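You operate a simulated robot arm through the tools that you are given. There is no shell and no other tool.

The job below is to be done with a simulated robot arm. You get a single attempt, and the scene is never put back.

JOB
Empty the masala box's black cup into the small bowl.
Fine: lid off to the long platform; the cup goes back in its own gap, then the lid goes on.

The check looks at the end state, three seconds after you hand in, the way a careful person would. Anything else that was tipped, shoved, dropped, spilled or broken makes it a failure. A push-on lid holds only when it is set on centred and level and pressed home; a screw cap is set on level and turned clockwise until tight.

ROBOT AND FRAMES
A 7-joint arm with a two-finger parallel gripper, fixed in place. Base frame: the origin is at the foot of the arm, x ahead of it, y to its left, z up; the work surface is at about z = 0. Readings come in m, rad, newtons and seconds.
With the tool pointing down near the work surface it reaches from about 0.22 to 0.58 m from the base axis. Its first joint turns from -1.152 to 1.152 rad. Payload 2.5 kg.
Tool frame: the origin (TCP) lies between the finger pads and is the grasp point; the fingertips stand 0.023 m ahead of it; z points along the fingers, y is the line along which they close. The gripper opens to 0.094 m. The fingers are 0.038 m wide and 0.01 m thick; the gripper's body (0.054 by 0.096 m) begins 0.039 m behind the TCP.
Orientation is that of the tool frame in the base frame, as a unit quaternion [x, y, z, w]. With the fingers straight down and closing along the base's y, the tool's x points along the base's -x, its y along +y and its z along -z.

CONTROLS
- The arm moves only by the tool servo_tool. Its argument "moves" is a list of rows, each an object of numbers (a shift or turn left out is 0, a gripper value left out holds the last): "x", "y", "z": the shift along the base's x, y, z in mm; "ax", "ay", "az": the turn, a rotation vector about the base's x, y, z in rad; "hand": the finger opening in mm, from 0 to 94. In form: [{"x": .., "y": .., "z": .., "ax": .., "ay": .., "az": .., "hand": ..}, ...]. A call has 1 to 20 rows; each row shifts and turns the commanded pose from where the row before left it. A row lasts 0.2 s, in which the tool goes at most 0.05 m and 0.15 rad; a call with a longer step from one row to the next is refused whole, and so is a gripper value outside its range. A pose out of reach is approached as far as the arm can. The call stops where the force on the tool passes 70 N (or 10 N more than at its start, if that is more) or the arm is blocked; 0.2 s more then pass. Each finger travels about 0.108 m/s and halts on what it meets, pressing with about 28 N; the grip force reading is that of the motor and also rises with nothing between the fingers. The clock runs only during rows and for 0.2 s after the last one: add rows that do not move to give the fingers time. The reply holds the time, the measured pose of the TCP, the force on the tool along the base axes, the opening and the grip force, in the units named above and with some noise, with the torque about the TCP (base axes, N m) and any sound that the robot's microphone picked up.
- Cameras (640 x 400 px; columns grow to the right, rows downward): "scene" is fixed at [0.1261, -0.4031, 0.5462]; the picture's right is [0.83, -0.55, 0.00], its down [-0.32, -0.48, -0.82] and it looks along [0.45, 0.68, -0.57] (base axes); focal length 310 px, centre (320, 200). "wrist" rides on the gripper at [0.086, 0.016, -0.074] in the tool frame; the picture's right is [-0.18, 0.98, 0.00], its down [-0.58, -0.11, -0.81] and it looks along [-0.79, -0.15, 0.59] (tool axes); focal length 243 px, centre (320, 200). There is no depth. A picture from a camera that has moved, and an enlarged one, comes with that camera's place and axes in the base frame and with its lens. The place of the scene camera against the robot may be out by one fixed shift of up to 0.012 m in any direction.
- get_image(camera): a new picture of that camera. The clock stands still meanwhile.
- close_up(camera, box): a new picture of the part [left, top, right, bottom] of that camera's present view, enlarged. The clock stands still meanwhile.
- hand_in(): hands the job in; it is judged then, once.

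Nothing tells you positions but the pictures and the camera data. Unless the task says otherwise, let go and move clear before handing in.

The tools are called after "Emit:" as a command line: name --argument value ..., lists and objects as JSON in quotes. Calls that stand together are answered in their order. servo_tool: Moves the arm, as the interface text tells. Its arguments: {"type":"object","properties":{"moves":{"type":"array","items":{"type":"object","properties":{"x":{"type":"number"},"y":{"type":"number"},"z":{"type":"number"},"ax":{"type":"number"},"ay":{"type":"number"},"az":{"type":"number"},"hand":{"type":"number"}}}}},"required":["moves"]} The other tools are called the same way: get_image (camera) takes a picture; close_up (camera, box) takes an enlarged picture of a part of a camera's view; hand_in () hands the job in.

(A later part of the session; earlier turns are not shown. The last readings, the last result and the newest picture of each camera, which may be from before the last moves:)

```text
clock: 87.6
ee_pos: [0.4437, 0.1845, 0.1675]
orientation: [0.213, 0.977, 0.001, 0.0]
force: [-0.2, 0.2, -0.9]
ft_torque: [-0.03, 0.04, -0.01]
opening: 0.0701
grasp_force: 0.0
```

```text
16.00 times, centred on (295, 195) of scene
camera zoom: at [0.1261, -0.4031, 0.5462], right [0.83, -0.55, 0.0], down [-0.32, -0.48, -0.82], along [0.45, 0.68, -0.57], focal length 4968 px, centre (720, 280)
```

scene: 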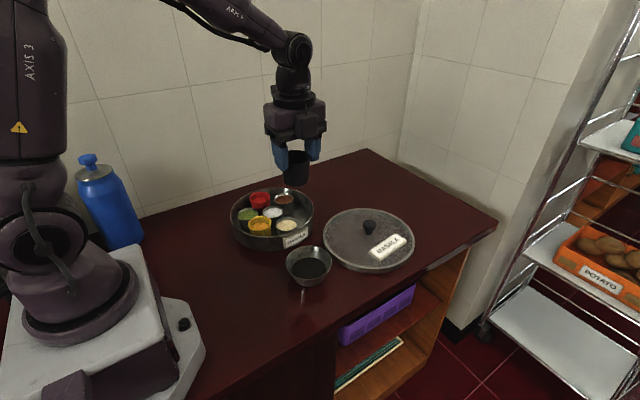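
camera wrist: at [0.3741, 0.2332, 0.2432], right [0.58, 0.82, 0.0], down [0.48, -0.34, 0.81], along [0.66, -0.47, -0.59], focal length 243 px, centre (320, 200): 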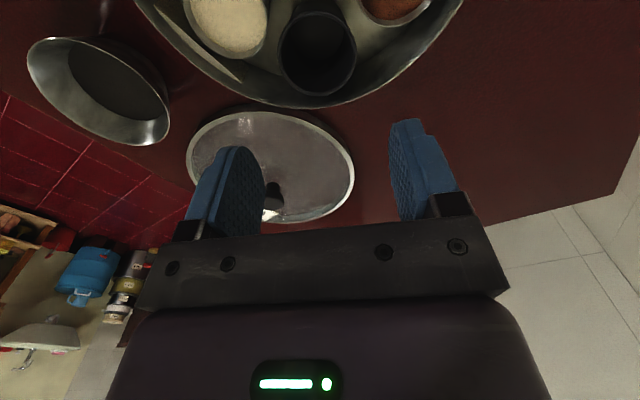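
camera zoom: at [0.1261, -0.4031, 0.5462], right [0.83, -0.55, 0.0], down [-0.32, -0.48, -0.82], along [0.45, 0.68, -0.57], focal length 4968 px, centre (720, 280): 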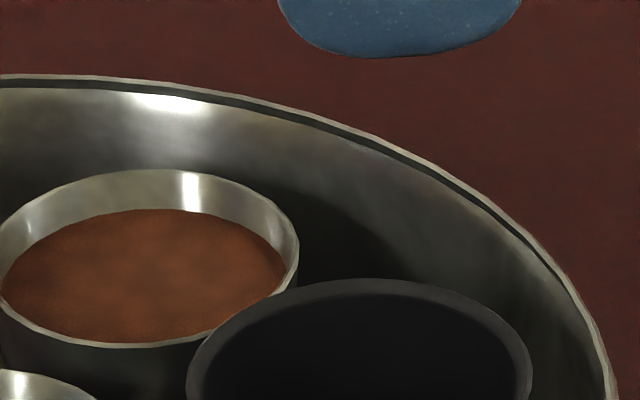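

The cup is back in its own gap at exactly the same spot and looks deep and empty. I'll take the same top-down view as before the pour to compare the inside.

Emit:
servo_tool --moves '[{"z": 20, "az": 0.107, "x": 7, "y": 5}, {"z": 15, "az": 0.107, "x": 7, "y": 5}, {"z": 15, "az": 0.107, "x": 7, "y": 5}, {"az": 0.107, "x": 8, "y": 6}, {"ay": 0.1}, {"ay": 0.1}, {"ay": 0.1}, {"ay": 0.1}, {}]'

Emit:
close_up --camera "wrist" --box '[200, 0, 460, 140]'

Emit:
close_up --camera "wrist" --box '[260, 30, 350, 120]'

Emit:
get_image --camera "wrist"

```text
clock: 89.6
ee_pos: [0.4739, 0.2044, 0.2174]
orientation: [0.002, 0.98, 0.0, -0.199]
force: [0.3, 0.1, 0.0]
ft_torque: [0.0, 0.0, 0.02]
opening: 0.0702
grasp_force: 0.0
```

```text
2.46 times, centred on (330, 70) of wrist
camera zoom: at [0.4246, 0.2192, 0.3204], right [0.17, 0.98, -0.07], down [0.85, -0.11, 0.52], along [0.5, -0.15, -0.85], focal length 597 px, centre (295, 520)
```

zoom: 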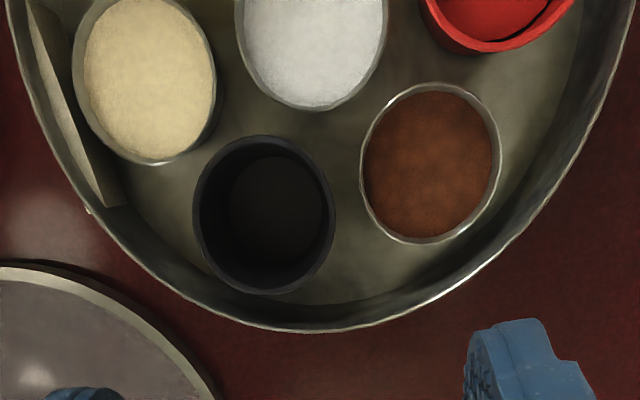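

```text
4.44 times, centred on (305, 75) of wrist
camera zoom: at [0.4246, 0.2192, 0.3204], right [0.17, 0.98, -0.07], down [0.85, -0.11, 0.52], along [0.5, -0.15, -0.85], focal length 1078 px, centre (387, 756)
```

zoom: 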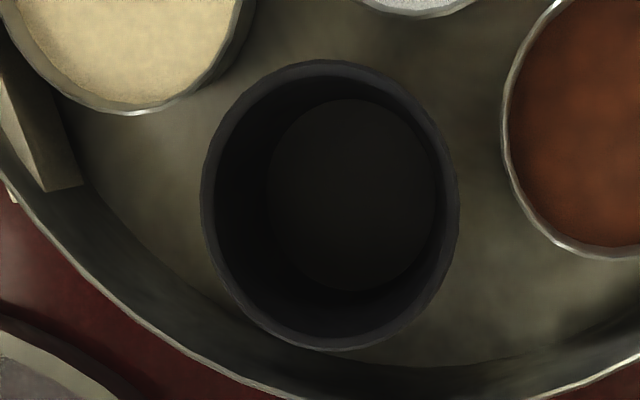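

```text
taken
camera wrist: at [0.4246, 0.2192, 0.3204], right [0.17, 0.98, -0.07], down [0.85, -0.11, 0.52], along [0.5, -0.15, -0.85], focal length 243 px, centre (320, 200)
```

wrist: 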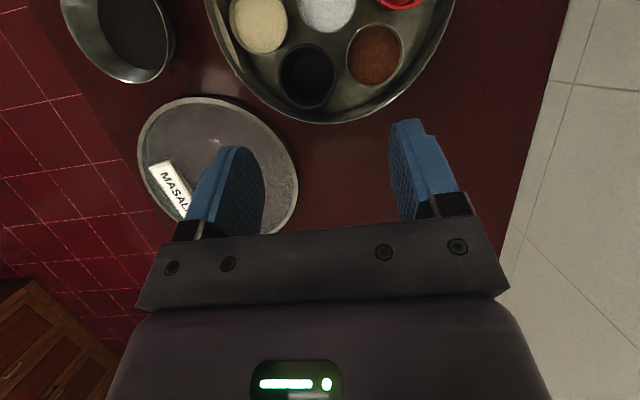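

Emit:
close_up --camera "wrist" --box '[280, 44, 332, 108]'

Emit:
close_up --camera "wrist" --box '[60, 0, 180, 90]'

Emit:
close_up --camera "scene" --box '[280, 240, 340, 295]'

```text
6.25 times, centred on (306, 76) of wrist
camera zoom: at [0.4246, 0.2192, 0.3204], right [0.17, 0.98, -0.07], down [0.85, -0.11, 0.52], along [0.5, -0.15, -0.85], focal length 1516 px, centre (408, 975)
```

zoom: 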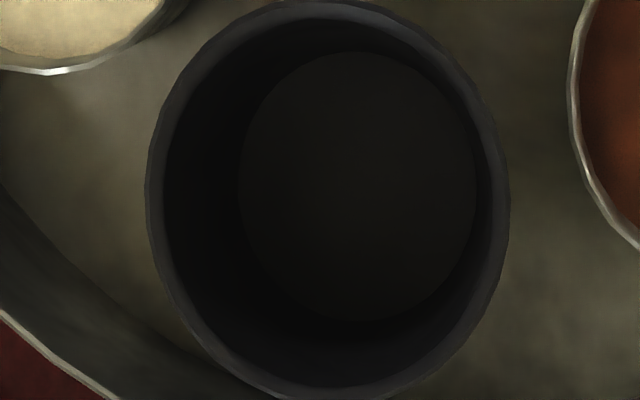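

```text
4.44 times, centred on (120, 45) of wrist
camera zoom: at [0.4246, 0.2192, 0.3204], right [0.17, 0.98, -0.07], down [0.85, -0.11, 0.52], along [0.5, -0.15, -0.85], focal length 1078 px, centre (1209, 889)
```

zoom: 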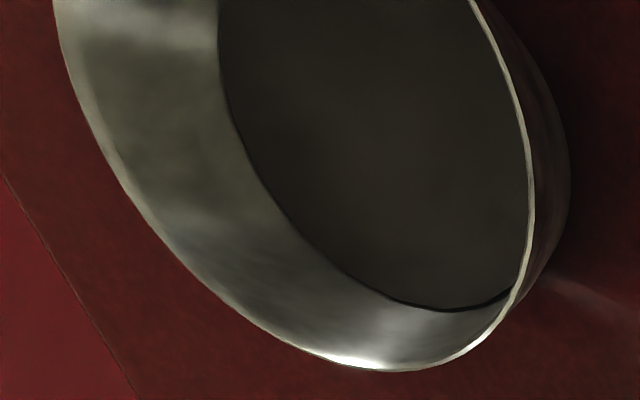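

```text
7.27 times, centred on (310, 268) of scene
camera zoom: at [0.1261, -0.4031, 0.5462], right [0.83, -0.55, 0.0], down [-0.32, -0.48, -0.82], along [0.45, 0.68, -0.57], focal length 2258 px, centre (393, -291)
```

zoom: 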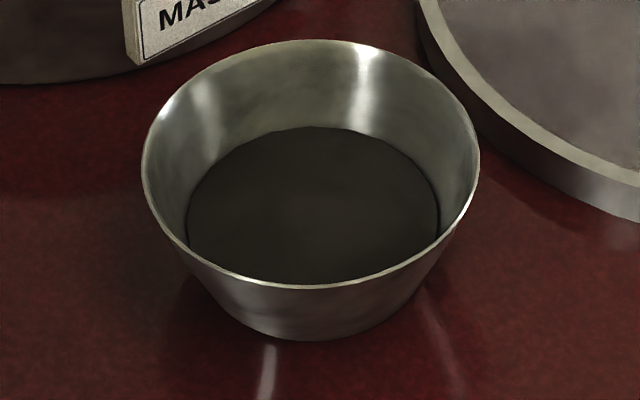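

The depth check agrees: the inside of the cup is bare down to its floor, and the bowl's fill volume (about 47 cm³) matches what the cup held. Now I'll go back to the lid and line up on its knob.

Emit:
servo_tool --moves '[{"ay": -0.1, "hand": 60}, {"ay": -0.1}, {"ay": -0.1}, {"ay": -0.1}, {"x": 13.6, "y": -29.7}, {"x": 13.6, "y": -29.7}, {"x": 13.6, "y": -29.7}, {"x": 13.6, "y": -29.7}, {"x": 13.6, "y": -29.7}, {"x": 13.5, "y": -29.6}, {}, {"z": -40}, {"z": -30}, {"z": -18.8}, {}, {}]'

Emit:
get_image --camera "wrist"

Emit:
close_up --camera "scene" --box '[300, 140, 460, 280]'

```text
clock: 93.0
ee_pos: [0.5568, 0.0252, 0.1274]
orientation: [0.001, 1.0, 0.0, 0.0]
force: [0.1, 0.0, 0.6]
ft_torque: [-0.01, 0.01, -0.02]
opening: 0.06
grasp_force: 0.1
```

```text
taken
camera wrist: at [0.4715, 0.0399, 0.2022], right [0.19, 0.98, 0.0], down [0.58, -0.11, 0.81], along [0.79, -0.15, -0.59], focal length 243 px, centre (320, 200)
```

wrist: 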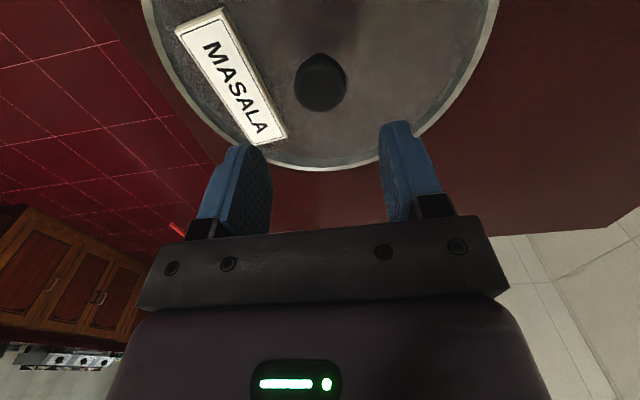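

```text
2.86 times, centred on (380, 210) of scene
camera zoom: at [0.1261, -0.4031, 0.5462], right [0.83, -0.55, 0.0], down [-0.32, -0.48, -0.82], along [0.45, 0.68, -0.57], focal length 887 px, centre (149, 171)
```

zoom: 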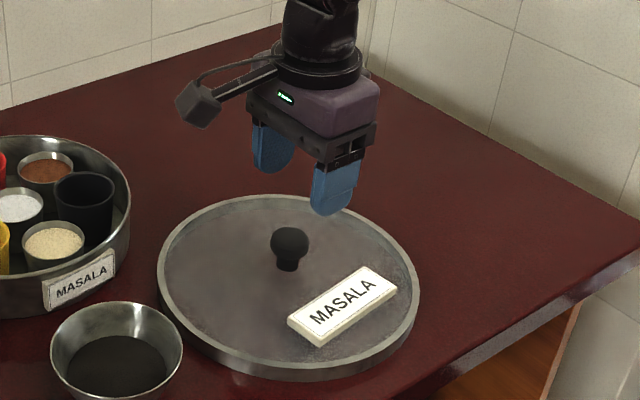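

Emit:
servo_tool --moves '[{"z": -30}, {"z": -25}, {"z": -15}, {"z": -8}, {}]'

Emit:
get_image --camera "wrist"

```text
clock: 94.2
ee_pos: [0.5547, 0.0258, 0.0505]
orientation: [0.0, 1.0, 0.0, 0.0]
force: [0.4, 1.0, -0.3]
ft_torque: [-0.02, 0.0, 0.0]
opening: 0.06
grasp_force: 0.0
```

```text
taken
camera wrist: at [0.4702, 0.0404, 0.1247], right [0.19, 0.98, 0.0], down [0.58, -0.11, 0.81], along [0.79, -0.15, -0.59], focal length 243 px, centre (320, 200)
```

wrist: 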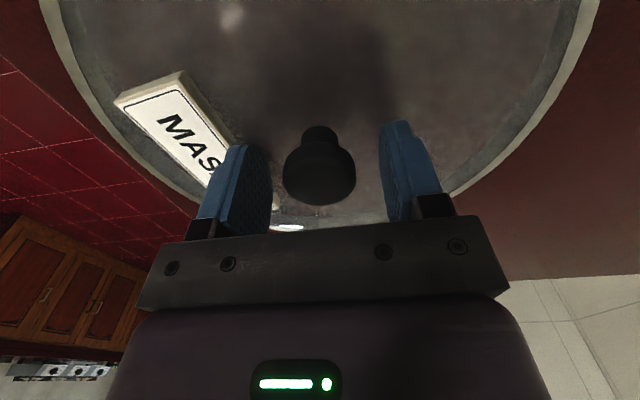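

Emit:
servo_tool --moves '[{"z": -2}, {}, {"hand": 45}, {"hand": 30}, {"hand": 20}, {"hand": 20}, {"hand": 20}]'

Emit:
get_image --camera "wrist"

```text
clock: 95.8
ee_pos: [0.5549, 0.0261, 0.0484]
orientation: [0.001, 1.0, 0.0, 0.0]
force: [-0.1, 0.4, -0.5]
ft_torque: [0.02, -0.01, -0.05]
opening: 0.0329
grasp_force: 28.2
```

```text
taken
camera wrist: at [0.4698, 0.0406, 0.1232], right [0.19, 0.98, 0.0], down [0.58, -0.11, 0.81], along [0.79, -0.15, -0.59], focal length 243 px, centre (320, 200)
```

wrist: 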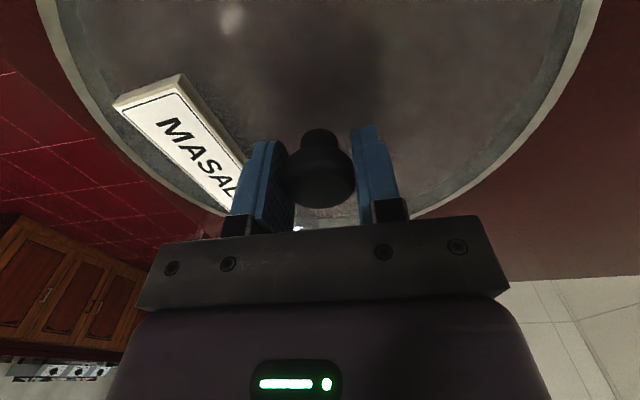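

The grip matches the original one exactly. I'll lift the lid and carry it back above the box by the reverse path.

Emit:
servo_tool --moves '[{"z": 4}, {"z": 8}, {"z": 15}, {"z": 25}, {"z": 30}, {"z": 30}, {"z": 28}, {"z": 15}, {}]'

Emit:
servo_tool --moves '[{"x": -10, "y": 10.6}, {"x": -17, "y": 18}, {"x": -18.5, "y": 19.7}, {"x": -18.5, "y": 19.7}, {"x": -18.5, "y": 19.7}, {"x": -18.5, "y": 19.7}, {"x": -18.5, "y": 19.7}, {"x": -18.5, "y": 19.7}, {"x": -17, "y": 18}, {"x": -12, "y": 12.6}, {"x": -8, "y": 8.6}, {}, {}]'

Emit:
get_image --camera "scene"

Emit:
get_image --camera "wrist"

```text
clock: 97.8
ee_pos: [0.5558, 0.0259, 0.2023]
orientation: [0.0, 1.0, 0.0, 0.0]
force: [-0.5, -0.6, -1.6]
ft_torque: [0.01, 0.02, 0.03]
opening: 0.033
grasp_force: 27.6
```

```text
clock: 100.6
ee_pos: [0.3815, 0.212, 0.2041]
orientation: [0.001, 1.0, 0.0, 0.0]
force: [0.2, 0.3, -2.2]
ft_torque: [0.01, -0.02, 0.01]
opening: 0.0331
grasp_force: 28.0
```

```text
taken
```

scene: 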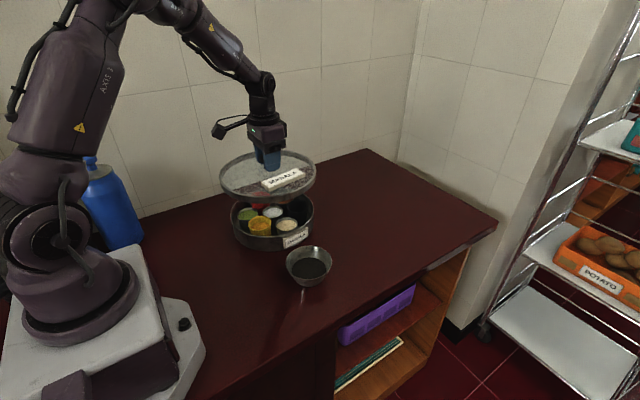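

```text
taken
camera wrist: at [0.2946, 0.2263, 0.2784], right [0.19, 0.98, 0.0], down [0.58, -0.11, 0.81], along [0.79, -0.15, -0.59], focal length 243 px, centre (320, 200)
```

wrist: 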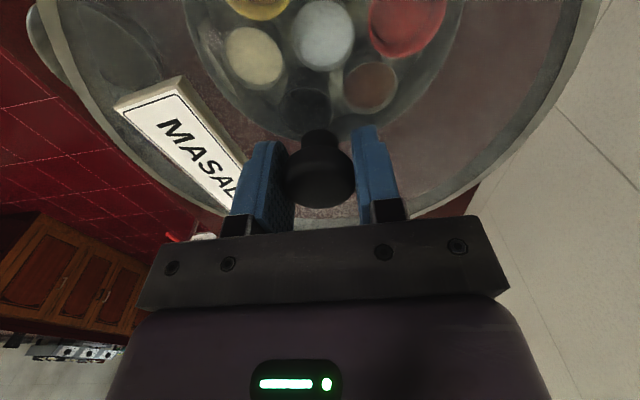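

The view through the lid matches the one from right after I lifted it, so it's centred. I'll lower it over the box in stages.

Emit:
servo_tool --moves '[{"z": -20}, {"z": -25}, {"z": -25}, {"z": -15}, {"z": -5}, {}, {}]'

Emit:
close_up --camera "scene" --box '[200, 140, 360, 280]'

Emit:
get_image --camera "wrist"

```text
clock: 102.2
ee_pos: [0.3799, 0.2114, 0.1122]
orientation: [0.001, 1.0, 0.0, 0.0]
force: [0.0, -0.4, -0.6]
ft_torque: [0.04, -0.02, 0.0]
opening: 0.0329
grasp_force: 28.1
```

```text
2.86 times, centred on (280, 210) of scene
camera zoom: at [0.1261, -0.4031, 0.5462], right [0.83, -0.55, 0.0], down [-0.32, -0.48, -0.82], along [0.45, 0.68, -0.57], focal length 887 px, centre (434, 171)
```

zoom: 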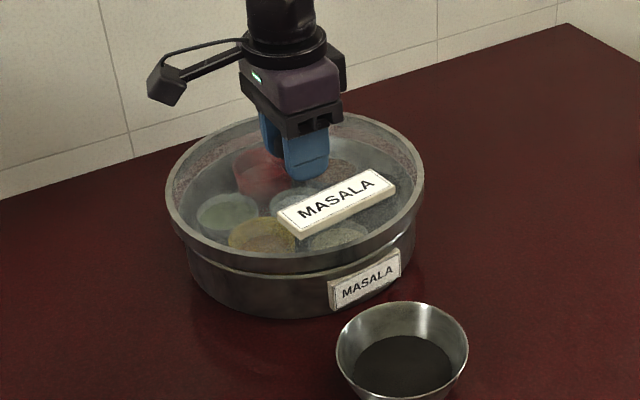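

```text
taken
camera wrist: at [0.2944, 0.2264, 0.1874], right [0.19, 0.98, 0.0], down [0.58, -0.11, 0.81], along [0.79, -0.15, -0.59], focal length 243 px, centre (320, 200)
```

wrist: 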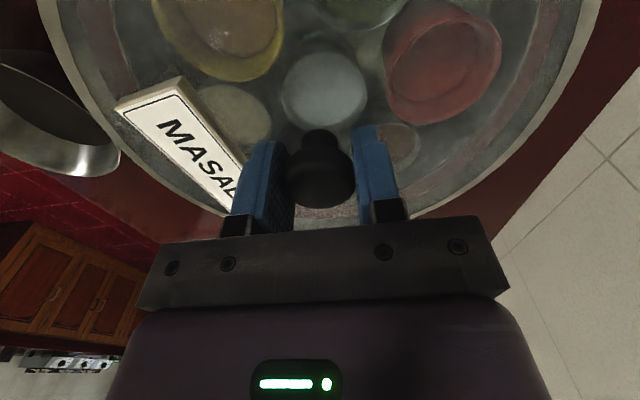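

Emit:
servo_tool --moves '[{"z": -5}, {"z": -4}, {"z": -3}, {}]'

Emit:
servo_tool --moves '[{"z": -2}, {"z": -2}, {}]'

Emit:
servo_tool --moves '[{"z": -1.5}, {"z": -1.5}, {}]'

Emit:
close_up --camera "scene" --box '[200, 140, 360, 280]'

```text
clock: 103.2
ee_pos: [0.3815, 0.2114, 0.1007]
orientation: [0.001, 1.0, 0.0, 0.0]
force: [0.1, 0.1, -1.0]
ft_torque: [0.03, -0.01, 0.02]
opening: 0.0331
grasp_force: 28.7
```

```text
clock: 104.0
ee_pos: [0.3811, 0.2127, 0.0971]
orientation: [0.001, 1.0, 0.0, 0.001]
force: [0.0, -0.6, -2.7]
ft_torque: [0.01, -0.01, -0.01]
opening: 0.033
grasp_force: 28.2
```

```text
clock: 104.8
ee_pos: [0.3796, 0.2134, 0.094]
orientation: [0.001, 1.0, -0.001, 0.001]
force: [0.1, 0.8, -0.9]
ft_torque: [0.0, 0.0, 0.01]
opening: 0.0332
grasp_force: 28.0
```

```text
2.86 times, centred on (280, 210) of scene
camera zoom: at [0.1261, -0.4031, 0.5462], right [0.83, -0.55, 0.0], down [-0.32, -0.48, -0.82], along [0.45, 0.68, -0.57], focal length 887 px, centre (434, 171)
```

zoom: 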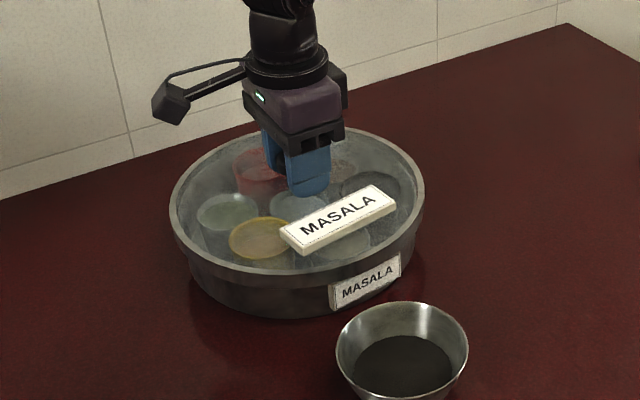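

Emit:
servo_tool --moves '[{"z": -1}, {"z": -0.7}, {}]'

Emit:
servo_tool --moves '[{"z": -1}, {}]'

```text
clock: 105.6
ee_pos: [0.3806, 0.2127, 0.0924]
orientation: [0.001, 1.0, 0.0, 0.001]
force: [0.3, -0.2, -1.9]
ft_torque: [0.02, 0.0, 0.01]
opening: 0.033
grasp_force: 27.9
```

```text
clock: 106.2
ee_pos: [0.3806, 0.211, 0.0918]
orientation: [0.001, 1.0, 0.0, 0.001]
force: [-2.3, -2.1, 5.9]
ft_torque: [-0.07, 0.2, -0.04]
opening: 0.0331
grasp_force: 27.9
```

Emit:
servo_tool --moves '[{"z": -1}, {"z": -1}, {}]'

Emit:
close_up --camera "scene" --box '[200, 140, 360, 280]'

```text
clock: 107.0
ee_pos: [0.381, 0.2124, 0.0905]
orientation: [0.001, 1.0, 0.002, 0.002]
force: [-4.3, -2.3, 23.0]
ft_torque: [-0.14, 0.1, -0.1]
opening: 0.0328
grasp_force: 27.6
```

```text
2.86 times, centred on (280, 210) of scene
camera zoom: at [0.126, -0.4032, 0.5462], right [0.83, -0.55, 0.0], down [-0.32, -0.48, -0.82], along [0.45, 0.68, -0.57], focal length 887 px, centre (434, 171)
```

zoom: 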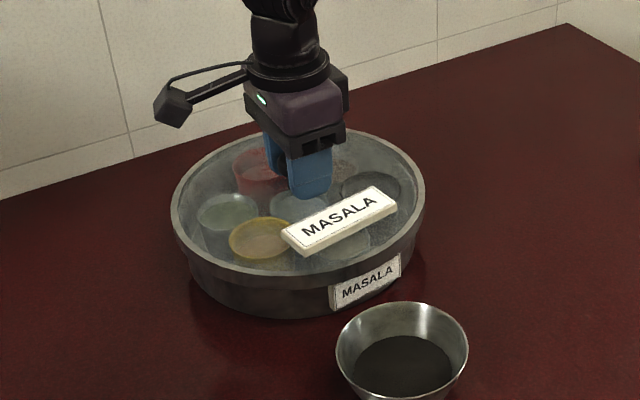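

Emit:
servo_tool --moves '[{"z": -1}, {"z": -1}, {}]'

Emit:
close_up --camera "scene" --box '[220, 180, 330, 255]'

```text
clock: 107.8
ee_pos: [0.3822, 0.2139, 0.0898]
orientation: [0.001, 1.0, 0.002, 0.004]
force: [-8.7, -6.5, 49.5]
ft_torque: [-0.12, 0.78, 0.01]
opening: 0.0326
grasp_force: 27.9
```

```text
5.33 times, centred on (275, 218) of scene
camera zoom: at [0.1259, -0.4032, 0.5462], right [0.83, -0.55, 0.0], down [-0.32, -0.48, -0.82], along [0.45, 0.68, -0.57], focal length 1656 px, centre (560, 107)
```

zoom: 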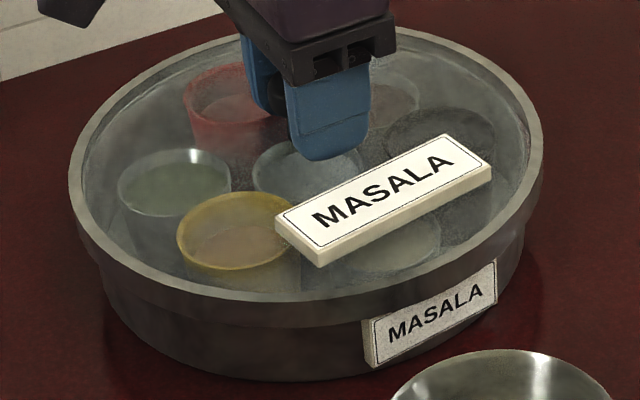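

The lid took a firm 50 N press. I'll relieve the load and check that it sits level and centred, as it did at the start.

Emit:
servo_tool --moves '[{"z": 1.5}, {"z": 1.5}, {"z": 1.3}, {}]'

Emit:
close_up --camera "scene" --box '[220, 180, 330, 255]'

Emit:
get_image --camera "wrist"

```text
clock: 108.8
ee_pos: [0.3812, 0.2129, 0.0909]
orientation: [0.002, 1.0, -0.001, -0.001]
force: [2.5, 1.1, 6.1]
ft_torque: [0.16, -0.5, 0.01]
opening: 0.0326
grasp_force: 28.2
```

```text
5.33 times, centred on (275, 218) of scene
camera zoom: at [0.1261, -0.4032, 0.5462], right [0.83, -0.55, 0.0], down [-0.32, -0.48, -0.82], along [0.45, 0.68, -0.57], focal length 1656 px, centre (560, 107)
```

zoom: 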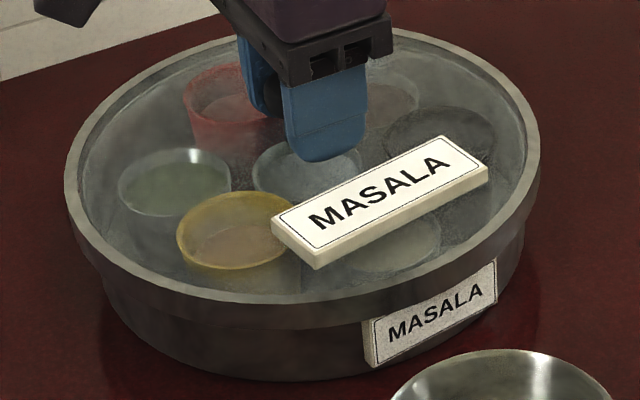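

```text
taken
camera wrist: at [0.2946, 0.2269, 0.1656], right [0.19, 0.98, 0.0], down [0.58, -0.11, 0.81], along [0.79, -0.15, -0.59], focal length 243 px, centre (320, 200)
```

wrist: 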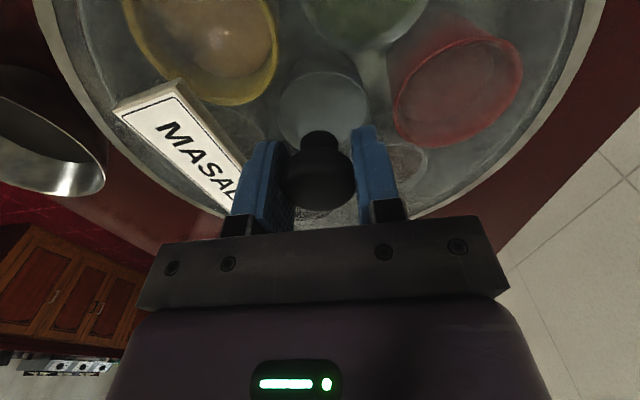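

Emit:
servo_tool --moves '[{"z": 0.5}, {"hand": 40}, {"hand": 58}, {}, {"z": 10}, {"z": 20}, {"z": 30}, {"z": 30}, {}]'

Emit:
close_up --camera "scene" --box '[200, 140, 360, 280]'

Emit:
close_up --camera "scene" --box '[220, 180, 330, 255]'

Emit:
get_image --camera "wrist"

```text
clock: 110.8
ee_pos: [0.3803, 0.2113, 0.1828]
orientation: [0.001, 1.0, 0.001, -0.001]
force: [0.4, -0.7, -0.1]
ft_torque: [0.01, 0.0, 0.0]
opening: 0.0583
grasp_force: 0.0
```

```text
2.86 times, centred on (280, 210) of scene
camera zoom: at [0.1261, -0.4031, 0.5462], right [0.83, -0.55, 0.0], down [-0.32, -0.48, -0.82], along [0.45, 0.68, -0.57], focal length 887 px, centre (434, 171)
```

zoom: 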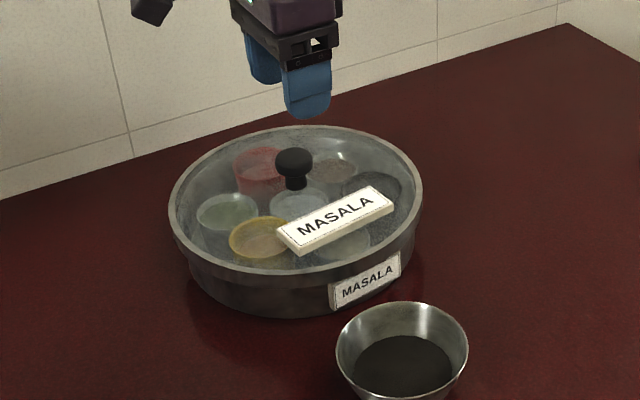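

```text
5.33 times, centred on (275, 218) of scene
camera zoom: at [0.1261, -0.4031, 0.5462], right [0.83, -0.55, 0.0], down [-0.32, -0.48, -0.82], along [0.45, 0.68, -0.57], focal length 1656 px, centre (560, 107)
```

zoom: 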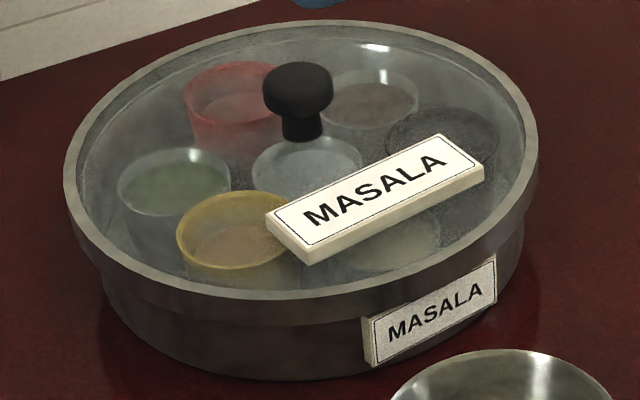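

```text
taken
camera wrist: at [0.2953, 0.2266, 0.2573], right [0.19, 0.98, 0.0], down [0.58, -0.11, 0.81], along [0.79, -0.15, -0.59], focal length 243 px, centre (320, 200)
```

wrist: 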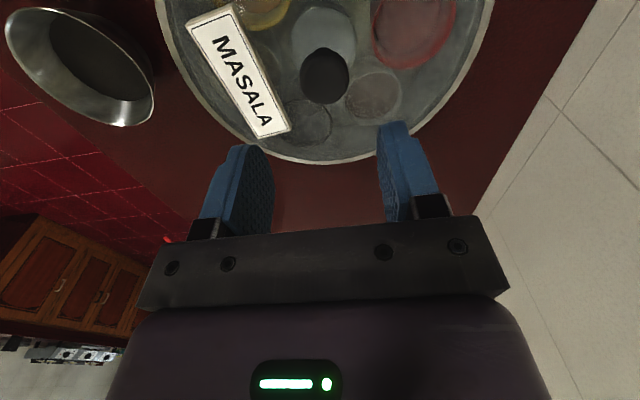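

The lid sits in the same place as at the start, level and centred. To make sure it's home, I'll close the fingers and press straight down on the knob's top.

Emit:
servo_tool --moves '[{"hand": 30}, {"hand": 0}, {"hand": 0}, {"z": -20}, {"z": -20}, {"z": -8}, {}, {}]'

Emit:
get_image --camera "wrist"

Emit:
close_up --camera "scene" --box '[240, 150, 340, 240]'

```text
clock: 112.6
ee_pos: [0.3803, 0.2115, 0.1318]
orientation: [0.001, 1.0, 0.0, 0.0]
force: [0.6, 0.0, -0.3]
ft_torque: [-0.01, 0.02, 0.0]
opening: 0.0001
grasp_force: 28.3
```

```text
taken
camera wrist: at [0.295, 0.2271, 0.2078], right [0.19, 0.98, 0.0], down [0.58, -0.11, 0.81], along [0.79, -0.15, -0.59], focal length 243 px, centre (320, 200)
```

wrist: 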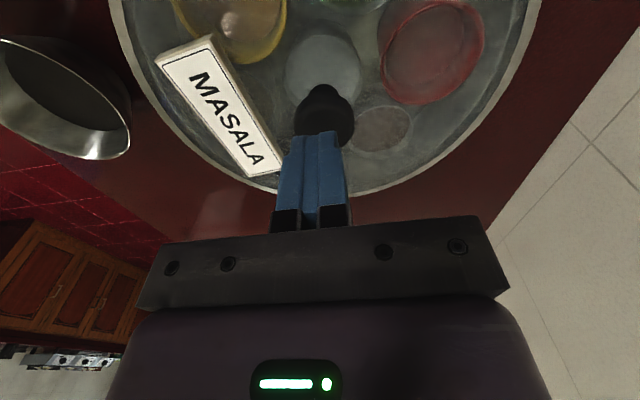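

```text
4.44 times, centred on (290, 195) of scene
camera zoom: at [0.1261, -0.4031, 0.5462], right [0.83, -0.55, 0.0], down [-0.32, -0.48, -0.82], along [0.45, 0.68, -0.57], focal length 1380 px, centre (453, 222)
```

zoom: 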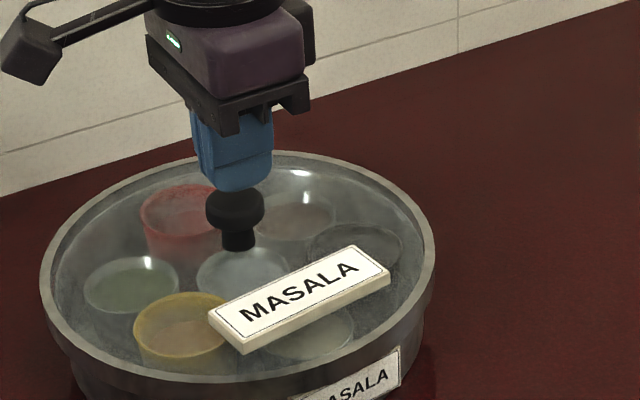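

Emit:
servo_tool --moves '[{"y": 2}, {"z": -3}, {"z": -2}, {"z": -2}, {}]'

Emit:
servo_tool --moves '[{"z": -2}, {"z": -2}, {}]'

```text
clock: 113.8
ee_pos: [0.3789, 0.2138, 0.1273]
orientation: [0.001, 1.0, -0.001, 0.0]
force: [-0.3, 0.1, -0.2]
ft_torque: [0.01, -0.02, 0.0]
opening: 0.0002
grasp_force: 28.3
```

```text
clock: 114.6
ee_pos: [0.3804, 0.2142, 0.1228]
orientation: [0.001, 1.0, 0.001, 0.0]
force: [0.0, -0.1, 0.1]
ft_torque: [0.01, -0.01, -0.02]
opening: 0.0003
grasp_force: 27.8
```

Emit:
servo_tool --moves '[{"z": -1.5}, {"z": -1.5}, {}]'

Emit:
close_up --camera "scene" --box '[240, 150, 340, 240]'

```text
clock: 115.4
ee_pos: [0.3809, 0.2143, 0.1216]
orientation: [0.002, 1.0, 0.001, 0.001]
force: [-6.1, -2.5, 20.2]
ft_torque: [-0.01, 0.38, 0.0]
opening: 0.0
grasp_force: 27.8
```

```text
4.44 times, centred on (290, 195) of scene
camera zoom: at [0.126, -0.4032, 0.5462], right [0.83, -0.55, 0.0], down [-0.32, -0.48, -0.82], along [0.45, 0.68, -0.57], focal length 1380 px, centre (453, 222)
```

zoom: 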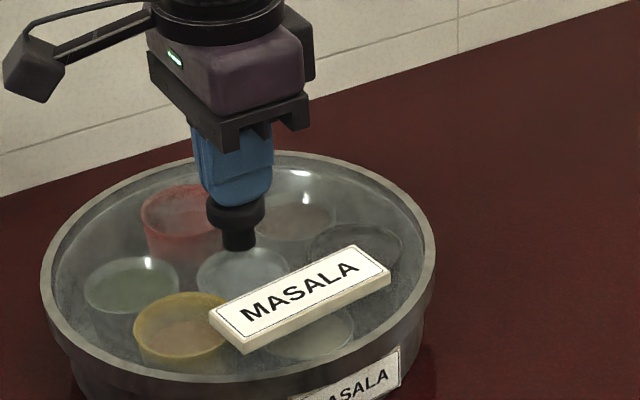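

Emit:
servo_tool --moves '[{"z": -1, "x": -0.4, "y": -0.2}, {"z": -1, "x": -0.4, "y": -0.2}, {"z": -0.6, "x": -0.3}, {}]'

Emit:
close_up --camera "scene" --box '[220, 180, 330, 255]'

```text
clock: 116.4
ee_pos: [0.3809, 0.2144, 0.1199]
orientation: [0.001, 1.0, 0.002, 0.005]
force: [-6.6, -3.6, 51.0]
ft_torque: [-0.08, 0.98, 0.03]
opening: 0.0
grasp_force: 27.8
```

```text
5.33 times, centred on (275, 218) of scene
camera zoom: at [0.1259, -0.4033, 0.5462], right [0.83, -0.55, 0.0], down [-0.32, -0.48, -0.82], along [0.45, 0.68, -0.57], focal length 1656 px, centre (560, 107)
```

zoom: 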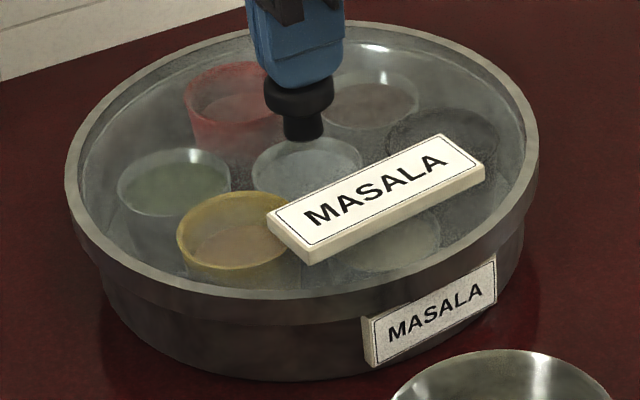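

Emit:
servo_tool --moves '[{"z": -0.8, "x": -0.2}, {}]'

Emit:
servo_tool --moves '[{"z": 1.5}, {"z": 1.5}, {"z": 2}, {"z": 3}, {"z": 10}, {"z": 30}, {"z": 40}, {"z": 40}, {}]'

Emit:
close_up --camera "scene" --box '[200, 140, 360, 280]'

Emit:
close_up --camera "scene" --box '[220, 180, 330, 255]'

Emit:
get_image --camera "wrist"

```text
clock: 117.0
ee_pos: [0.3812, 0.2154, 0.1217]
orientation: [0.001, 1.0, 0.002, 0.004]
force: [-8.9, -7.1, 60.2]
ft_torque: [-0.12, 1.13, 0.04]
opening: 0.0
grasp_force: 28.1
```

```text
clock: 119.0
ee_pos: [0.3767, 0.2121, 0.2456]
orientation: [0.0, 1.0, 0.0, 0.0]
force: [-0.6, -0.4, 0.6]
ft_torque: [-0.01, 0.01, 0.01]
opening: 0.0003
grasp_force: 27.6
```

```text
2.86 times, centred on (280, 210) of scene
camera zoom: at [0.1261, -0.4031, 0.5462], right [0.83, -0.55, 0.0], down [-0.32, -0.48, -0.82], along [0.45, 0.68, -0.57], focal length 887 px, centre (434, 171)
```

zoom: 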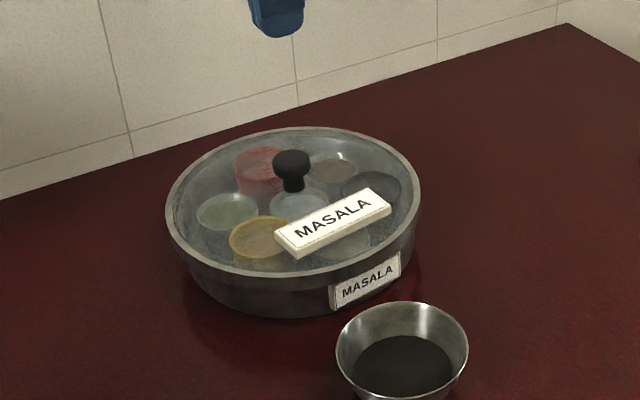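

```text
5.33 times, centred on (275, 218) of scene
camera zoom: at [0.1261, -0.4031, 0.5462], right [0.83, -0.55, 0.0], down [-0.32, -0.48, -0.82], along [0.45, 0.68, -0.57], focal length 1656 px, centre (560, 107)
```

zoom: 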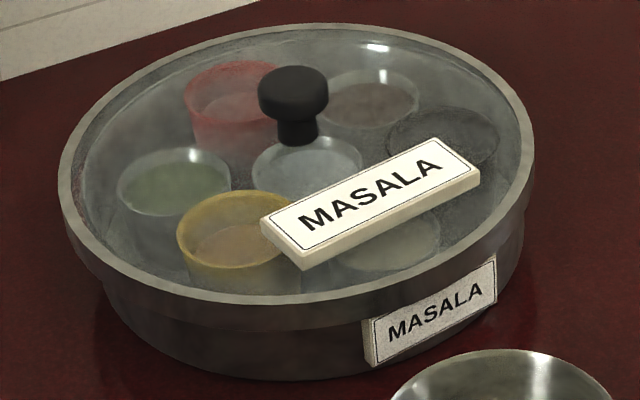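

```text
taken
camera wrist: at [0.2914, 0.2269, 0.3197], right [0.19, 0.98, 0.0], down [0.58, -0.11, 0.81], along [0.79, -0.15, -0.59], focal length 243 px, centre (320, 200)
```

wrist: 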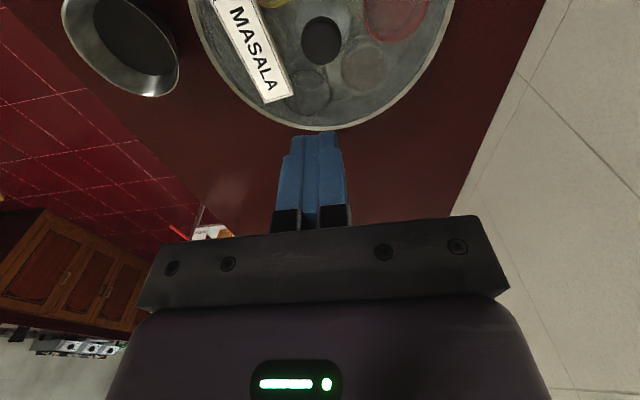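

After the fist press was released, the lid shifted about 3–4 mm sideways because my lateral trim dragged the knob back. I'll look closely at the edges before re-centring it.

Emit:
close_up --camera "scene" --box '[225, 200, 285, 255]'

Emit:
close_up --camera "scene" --box '[275, 185, 335, 250]'

Emit:
close_up --camera "wrist" --box '[180, 0, 460, 140]'

```text
7.27 times, centred on (255, 228) of scene
camera zoom: at [0.1261, -0.4031, 0.5462], right [0.83, -0.55, 0.0], down [-0.32, -0.48, -0.82], along [0.45, 0.68, -0.57], focal length 2258 px, centre (793, 0)
```

zoom: 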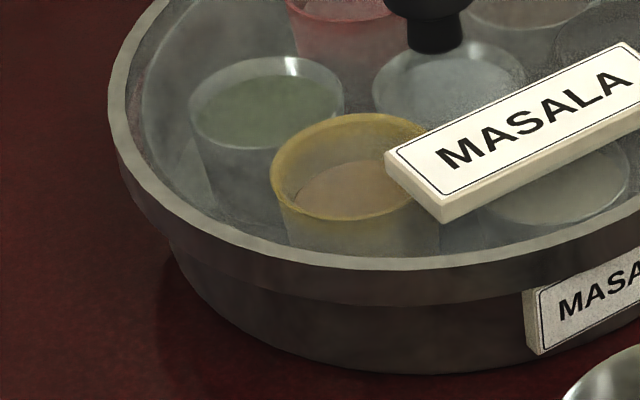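

```text
6.15 times, centred on (305, 218) of scene
camera zoom: at [0.1261, -0.4031, 0.5462], right [0.83, -0.55, 0.0], down [-0.32, -0.48, -0.82], along [0.45, 0.68, -0.57], focal length 1911 px, centre (412, 92)
```

zoom: 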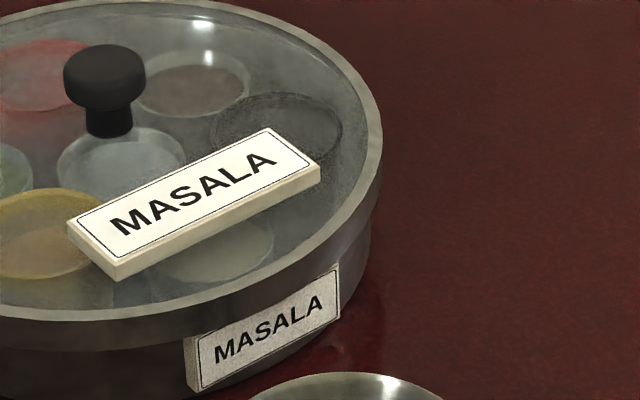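

```text
2.29 times, centred on (320, 70) of wrist
camera zoom: at [0.2914, 0.2269, 0.3197], right [0.19, 0.98, 0.0], down [0.58, -0.11, 0.81], along [0.79, -0.15, -0.59], focal length 555 px, centre (320, 497)
```

zoom: 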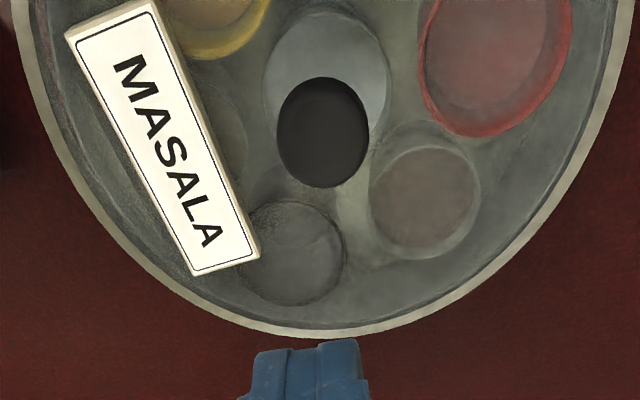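

The knob is now about 4 mm toward the robot from its original spot. I'll grip it again, lift slightly, shift it back and re-seat it, with no sideways trim this time.

Emit:
servo_tool --moves '[{"x": -2.6, "y": -2.7, "hand": 60}, {"z": -40}, {"z": -40}, {"z": -30}, {"z": -20}, {"z": -10}, {}, {}]'

Emit:
get_image --camera "wrist"

```text
clock: 120.8
ee_pos: [0.3777, 0.2109, 0.1053]
orientation: [0.0, 1.0, 0.0, 0.0]
force: [-0.4, -0.2, 0.0]
ft_torque: [0.04, -0.02, 0.01]
opening: 0.0598
grasp_force: 0.0
```

```text
taken
camera wrist: at [0.2924, 0.2263, 0.18], right [0.19, 0.98, 0.0], down [0.58, -0.11, 0.81], along [0.79, -0.15, -0.59], focal length 243 px, centre (320, 200)
```

wrist: 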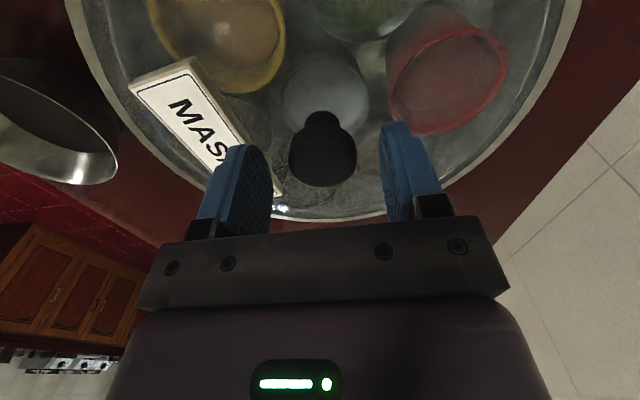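

Emit:
servo_tool --moves '[{"y": 1.2, "z": -4}, {"z": -4}, {"z": -4.2}, {}, {"hand": 45}, {"hand": 30}, {"hand": 20}, {"hand": 20}, {"hand": 20}]'

Emit:
get_image --camera "wrist"

Emit:
close_up --camera "scene" --box '[220, 180, 330, 255]'

```text
clock: 122.8
ee_pos: [0.3755, 0.2114, 0.093]
orientation: [0.001, 1.0, 0.0, -0.001]
force: [-0.2, -0.2, -0.4]
ft_torque: [0.01, -0.06, -0.03]
opening: 0.0331
grasp_force: 27.8
```

```text
taken
camera wrist: at [0.2911, 0.2271, 0.1676], right [0.19, 0.98, 0.0], down [0.58, -0.11, 0.81], along [0.79, -0.15, -0.59], focal length 243 px, centre (320, 200)
```

wrist: 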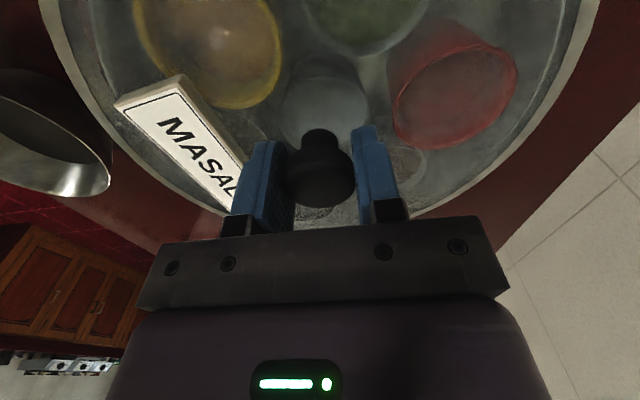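

```text
5.33 times, centred on (275, 218) of scene
camera zoom: at [0.1261, -0.4031, 0.5462], right [0.83, -0.55, 0.0], down [-0.32, -0.48, -0.82], along [0.45, 0.68, -0.57], focal length 1656 px, centre (560, 107)
```

zoom: 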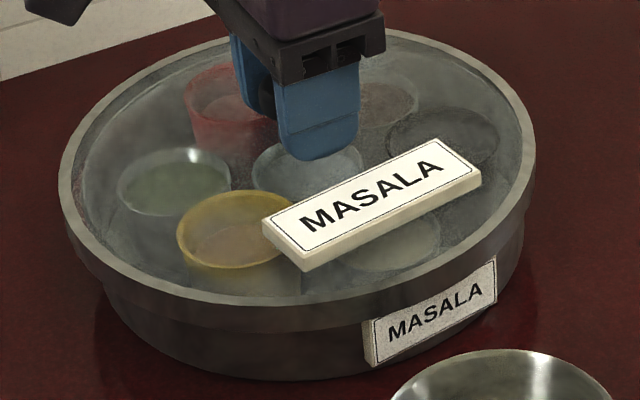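

Emit:
servo_tool --moves '[{"z": 1}, {"z": 1.5}, {"x": 2, "z": 0.5}, {"x": 1.9, "y": -0.1}, {}, {}]'

Emit:
get_image --camera "wrist"

Emit:
close_up --camera "scene" --box '[220, 180, 330, 255]'

Emit:
close_up --camera "scene" --box '[200, 140, 360, 280]'

```text
clock: 124.2
ee_pos: [0.3815, 0.2112, 0.0962]
orientation: [0.001, 1.0, 0.0, 0.0]
force: [0.2, -0.4, -1.7]
ft_torque: [0.01, 0.0, -0.01]
opening: 0.0331
grasp_force: 28.3
```

```text
taken
camera wrist: at [0.2946, 0.2264, 0.1713], right [0.19, 0.98, 0.0], down [0.58, -0.11, 0.81], along [0.79, -0.15, -0.59], focal length 243 px, centre (320, 200)
```

wrist: 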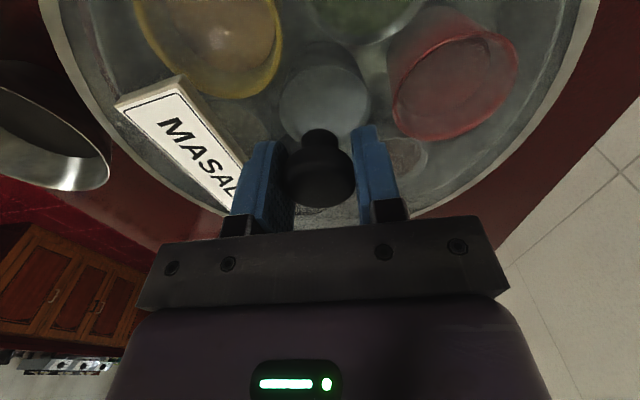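

```text
5.33 times, centred on (275, 218) of scene
camera zoom: at [0.1261, -0.4031, 0.5462], right [0.83, -0.55, 0.0], down [-0.32, -0.48, -0.82], along [0.45, 0.68, -0.57], focal length 1656 px, centre (560, 107)
```

zoom: 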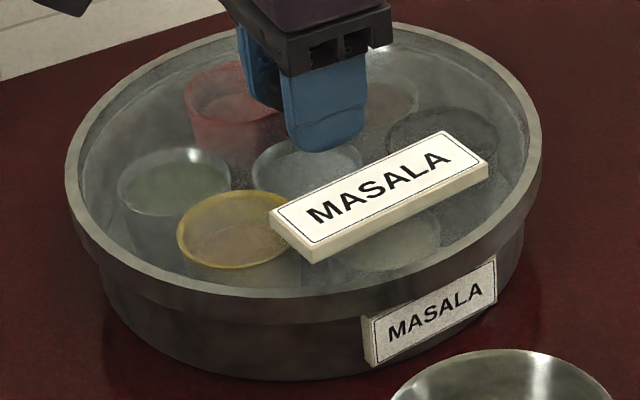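

```text
2.86 times, centred on (280, 210) of scene
camera zoom: at [0.1261, -0.4031, 0.5462], right [0.83, -0.55, 0.0], down [-0.32, -0.48, -0.82], along [0.45, 0.68, -0.57], focal length 887 px, centre (434, 171)
```

zoom: 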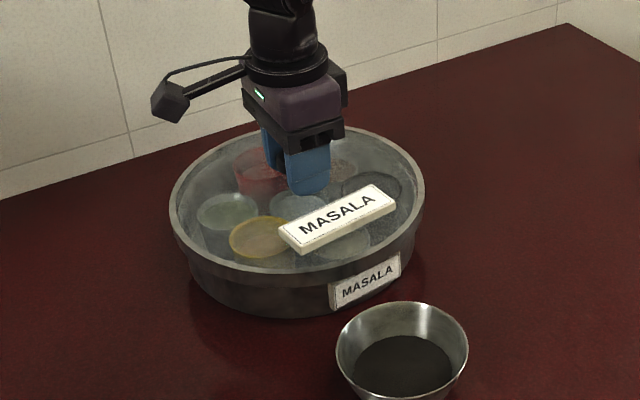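

Emit:
servo_tool --moves '[{"z": -1.5}, {"z": -1.5}, {"z": -0.7}, {}]'

Emit:
close_up --camera "scene" --box '[220, 180, 330, 255]'

Emit:
get_image --camera "wrist"

```text
clock: 125.2
ee_pos: [0.3807, 0.2119, 0.093]
orientation: [0.001, 1.0, 0.0, 0.0]
force: [-1.6, 1.1, 0.2]
ft_torque: [-0.09, 0.02, -0.07]
opening: 0.033
grasp_force: 28.0
```

```text
5.33 times, centred on (275, 218) of scene
camera zoom: at [0.1261, -0.4031, 0.5462], right [0.83, -0.55, 0.0], down [-0.32, -0.48, -0.82], along [0.45, 0.68, -0.57], focal length 1656 px, centre (560, 107)
```

zoom: 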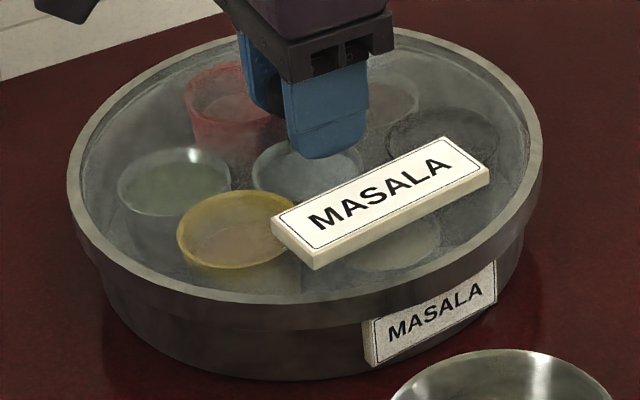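

```text
taken
camera wrist: at [0.2949, 0.2263, 0.1676], right [0.19, 0.98, 0.0], down [0.58, -0.11, 0.81], along [0.79, -0.15, -0.59], focal length 243 px, centre (320, 200)
```

wrist: 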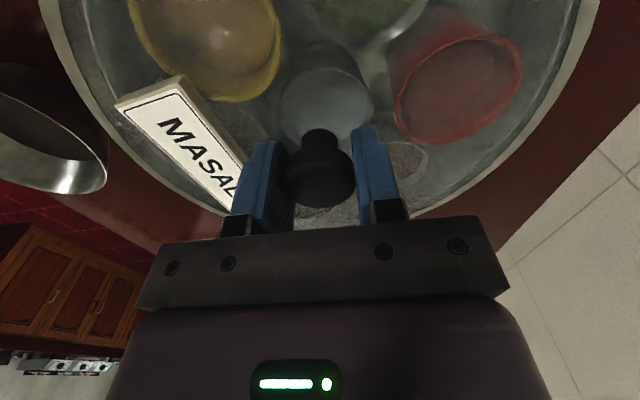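

Emit:
servo_tool --moves '[{"z": -1}, {"z": -1}, {}]'

Emit:
servo_tool --moves '[{"z": -1}, {"z": -1}, {"z": -0.5}, {}, {}]'

Emit:
close_up --camera "scene" --box '[220, 180, 330, 255]'

```text
clock: 126.0
ee_pos: [0.3812, 0.2125, 0.0913]
orientation: [0.0, 1.0, 0.001, 0.001]
force: [-3.2, -6.0, 23.4]
ft_torque: [-0.19, 0.03, -0.1]
opening: 0.0331
grasp_force: 27.8
```

```text
clock: 127.2
ee_pos: [0.3813, 0.2136, 0.0902]
orientation: [0.0, 1.0, 0.002, 0.002]
force: [-8.1, -9.3, 55.1]
ft_torque: [-0.25, 0.74, 0.0]
opening: 0.033
grasp_force: 27.7
```

```text
5.33 times, centred on (275, 218) of scene
camera zoom: at [0.1259, -0.4033, 0.5462], right [0.83, -0.55, 0.0], down [-0.32, -0.48, -0.82], along [0.45, 0.68, -0.57], focal length 1656 px, centre (560, 107)
```

zoom: 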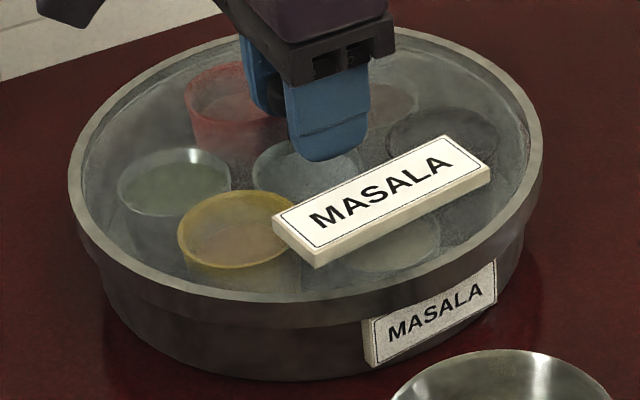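

Emit:
servo_tool --moves '[{"z": 1}, {"z": 1}, {"z": 1}, {"z": 1}, {}]'

Emit:
close_up --camera "scene" --box '[220, 180, 330, 255]'

```text
clock: 128.4
ee_pos: [0.3782, 0.2132, 0.0914]
orientation: [0.0, 1.0, -0.001, -0.003]
force: [0.3, 0.8, 0.3]
ft_torque: [0.03, -0.11, 0.01]
opening: 0.0329
grasp_force: 28.2
```

```text
5.33 times, centred on (275, 218) of scene
camera zoom: at [0.1261, -0.4031, 0.5462], right [0.83, -0.55, 0.0], down [-0.32, -0.48, -0.82], along [0.45, 0.68, -0.57], focal length 1656 px, centre (560, 107)
```

zoom: 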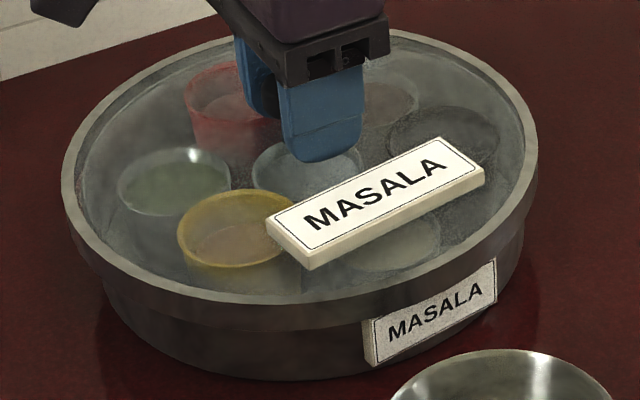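

Emit:
servo_tool --moves '[{}, {}, {}]'

Emit:
close_up --camera "scene" --box '[220, 180, 330, 255]'

```text
clock: 129.2
ee_pos: [0.3792, 0.2114, 0.0903]
orientation: [0.001, 1.0, -0.001, 0.0]
force: [0.3, -0.3, -1.7]
ft_torque: [-0.03, 0.0, 0.03]
opening: 0.0328
grasp_force: 28.0
```

```text
5.33 times, centred on (275, 218) of scene
camera zoom: at [0.1261, -0.4031, 0.5462], right [0.83, -0.55, 0.0], down [-0.32, -0.48, -0.82], along [0.45, 0.68, -0.57], focal length 1656 px, centre (560, 107)
```

zoom: 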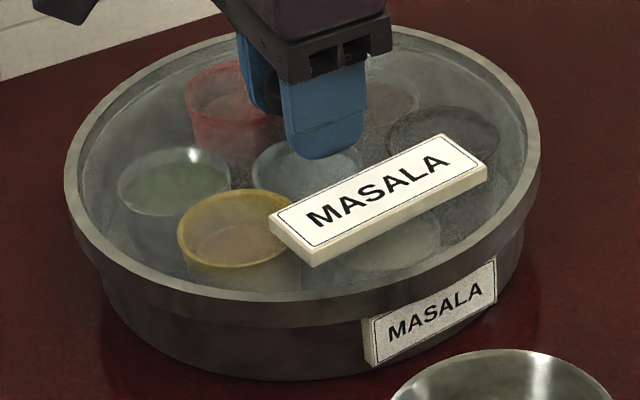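

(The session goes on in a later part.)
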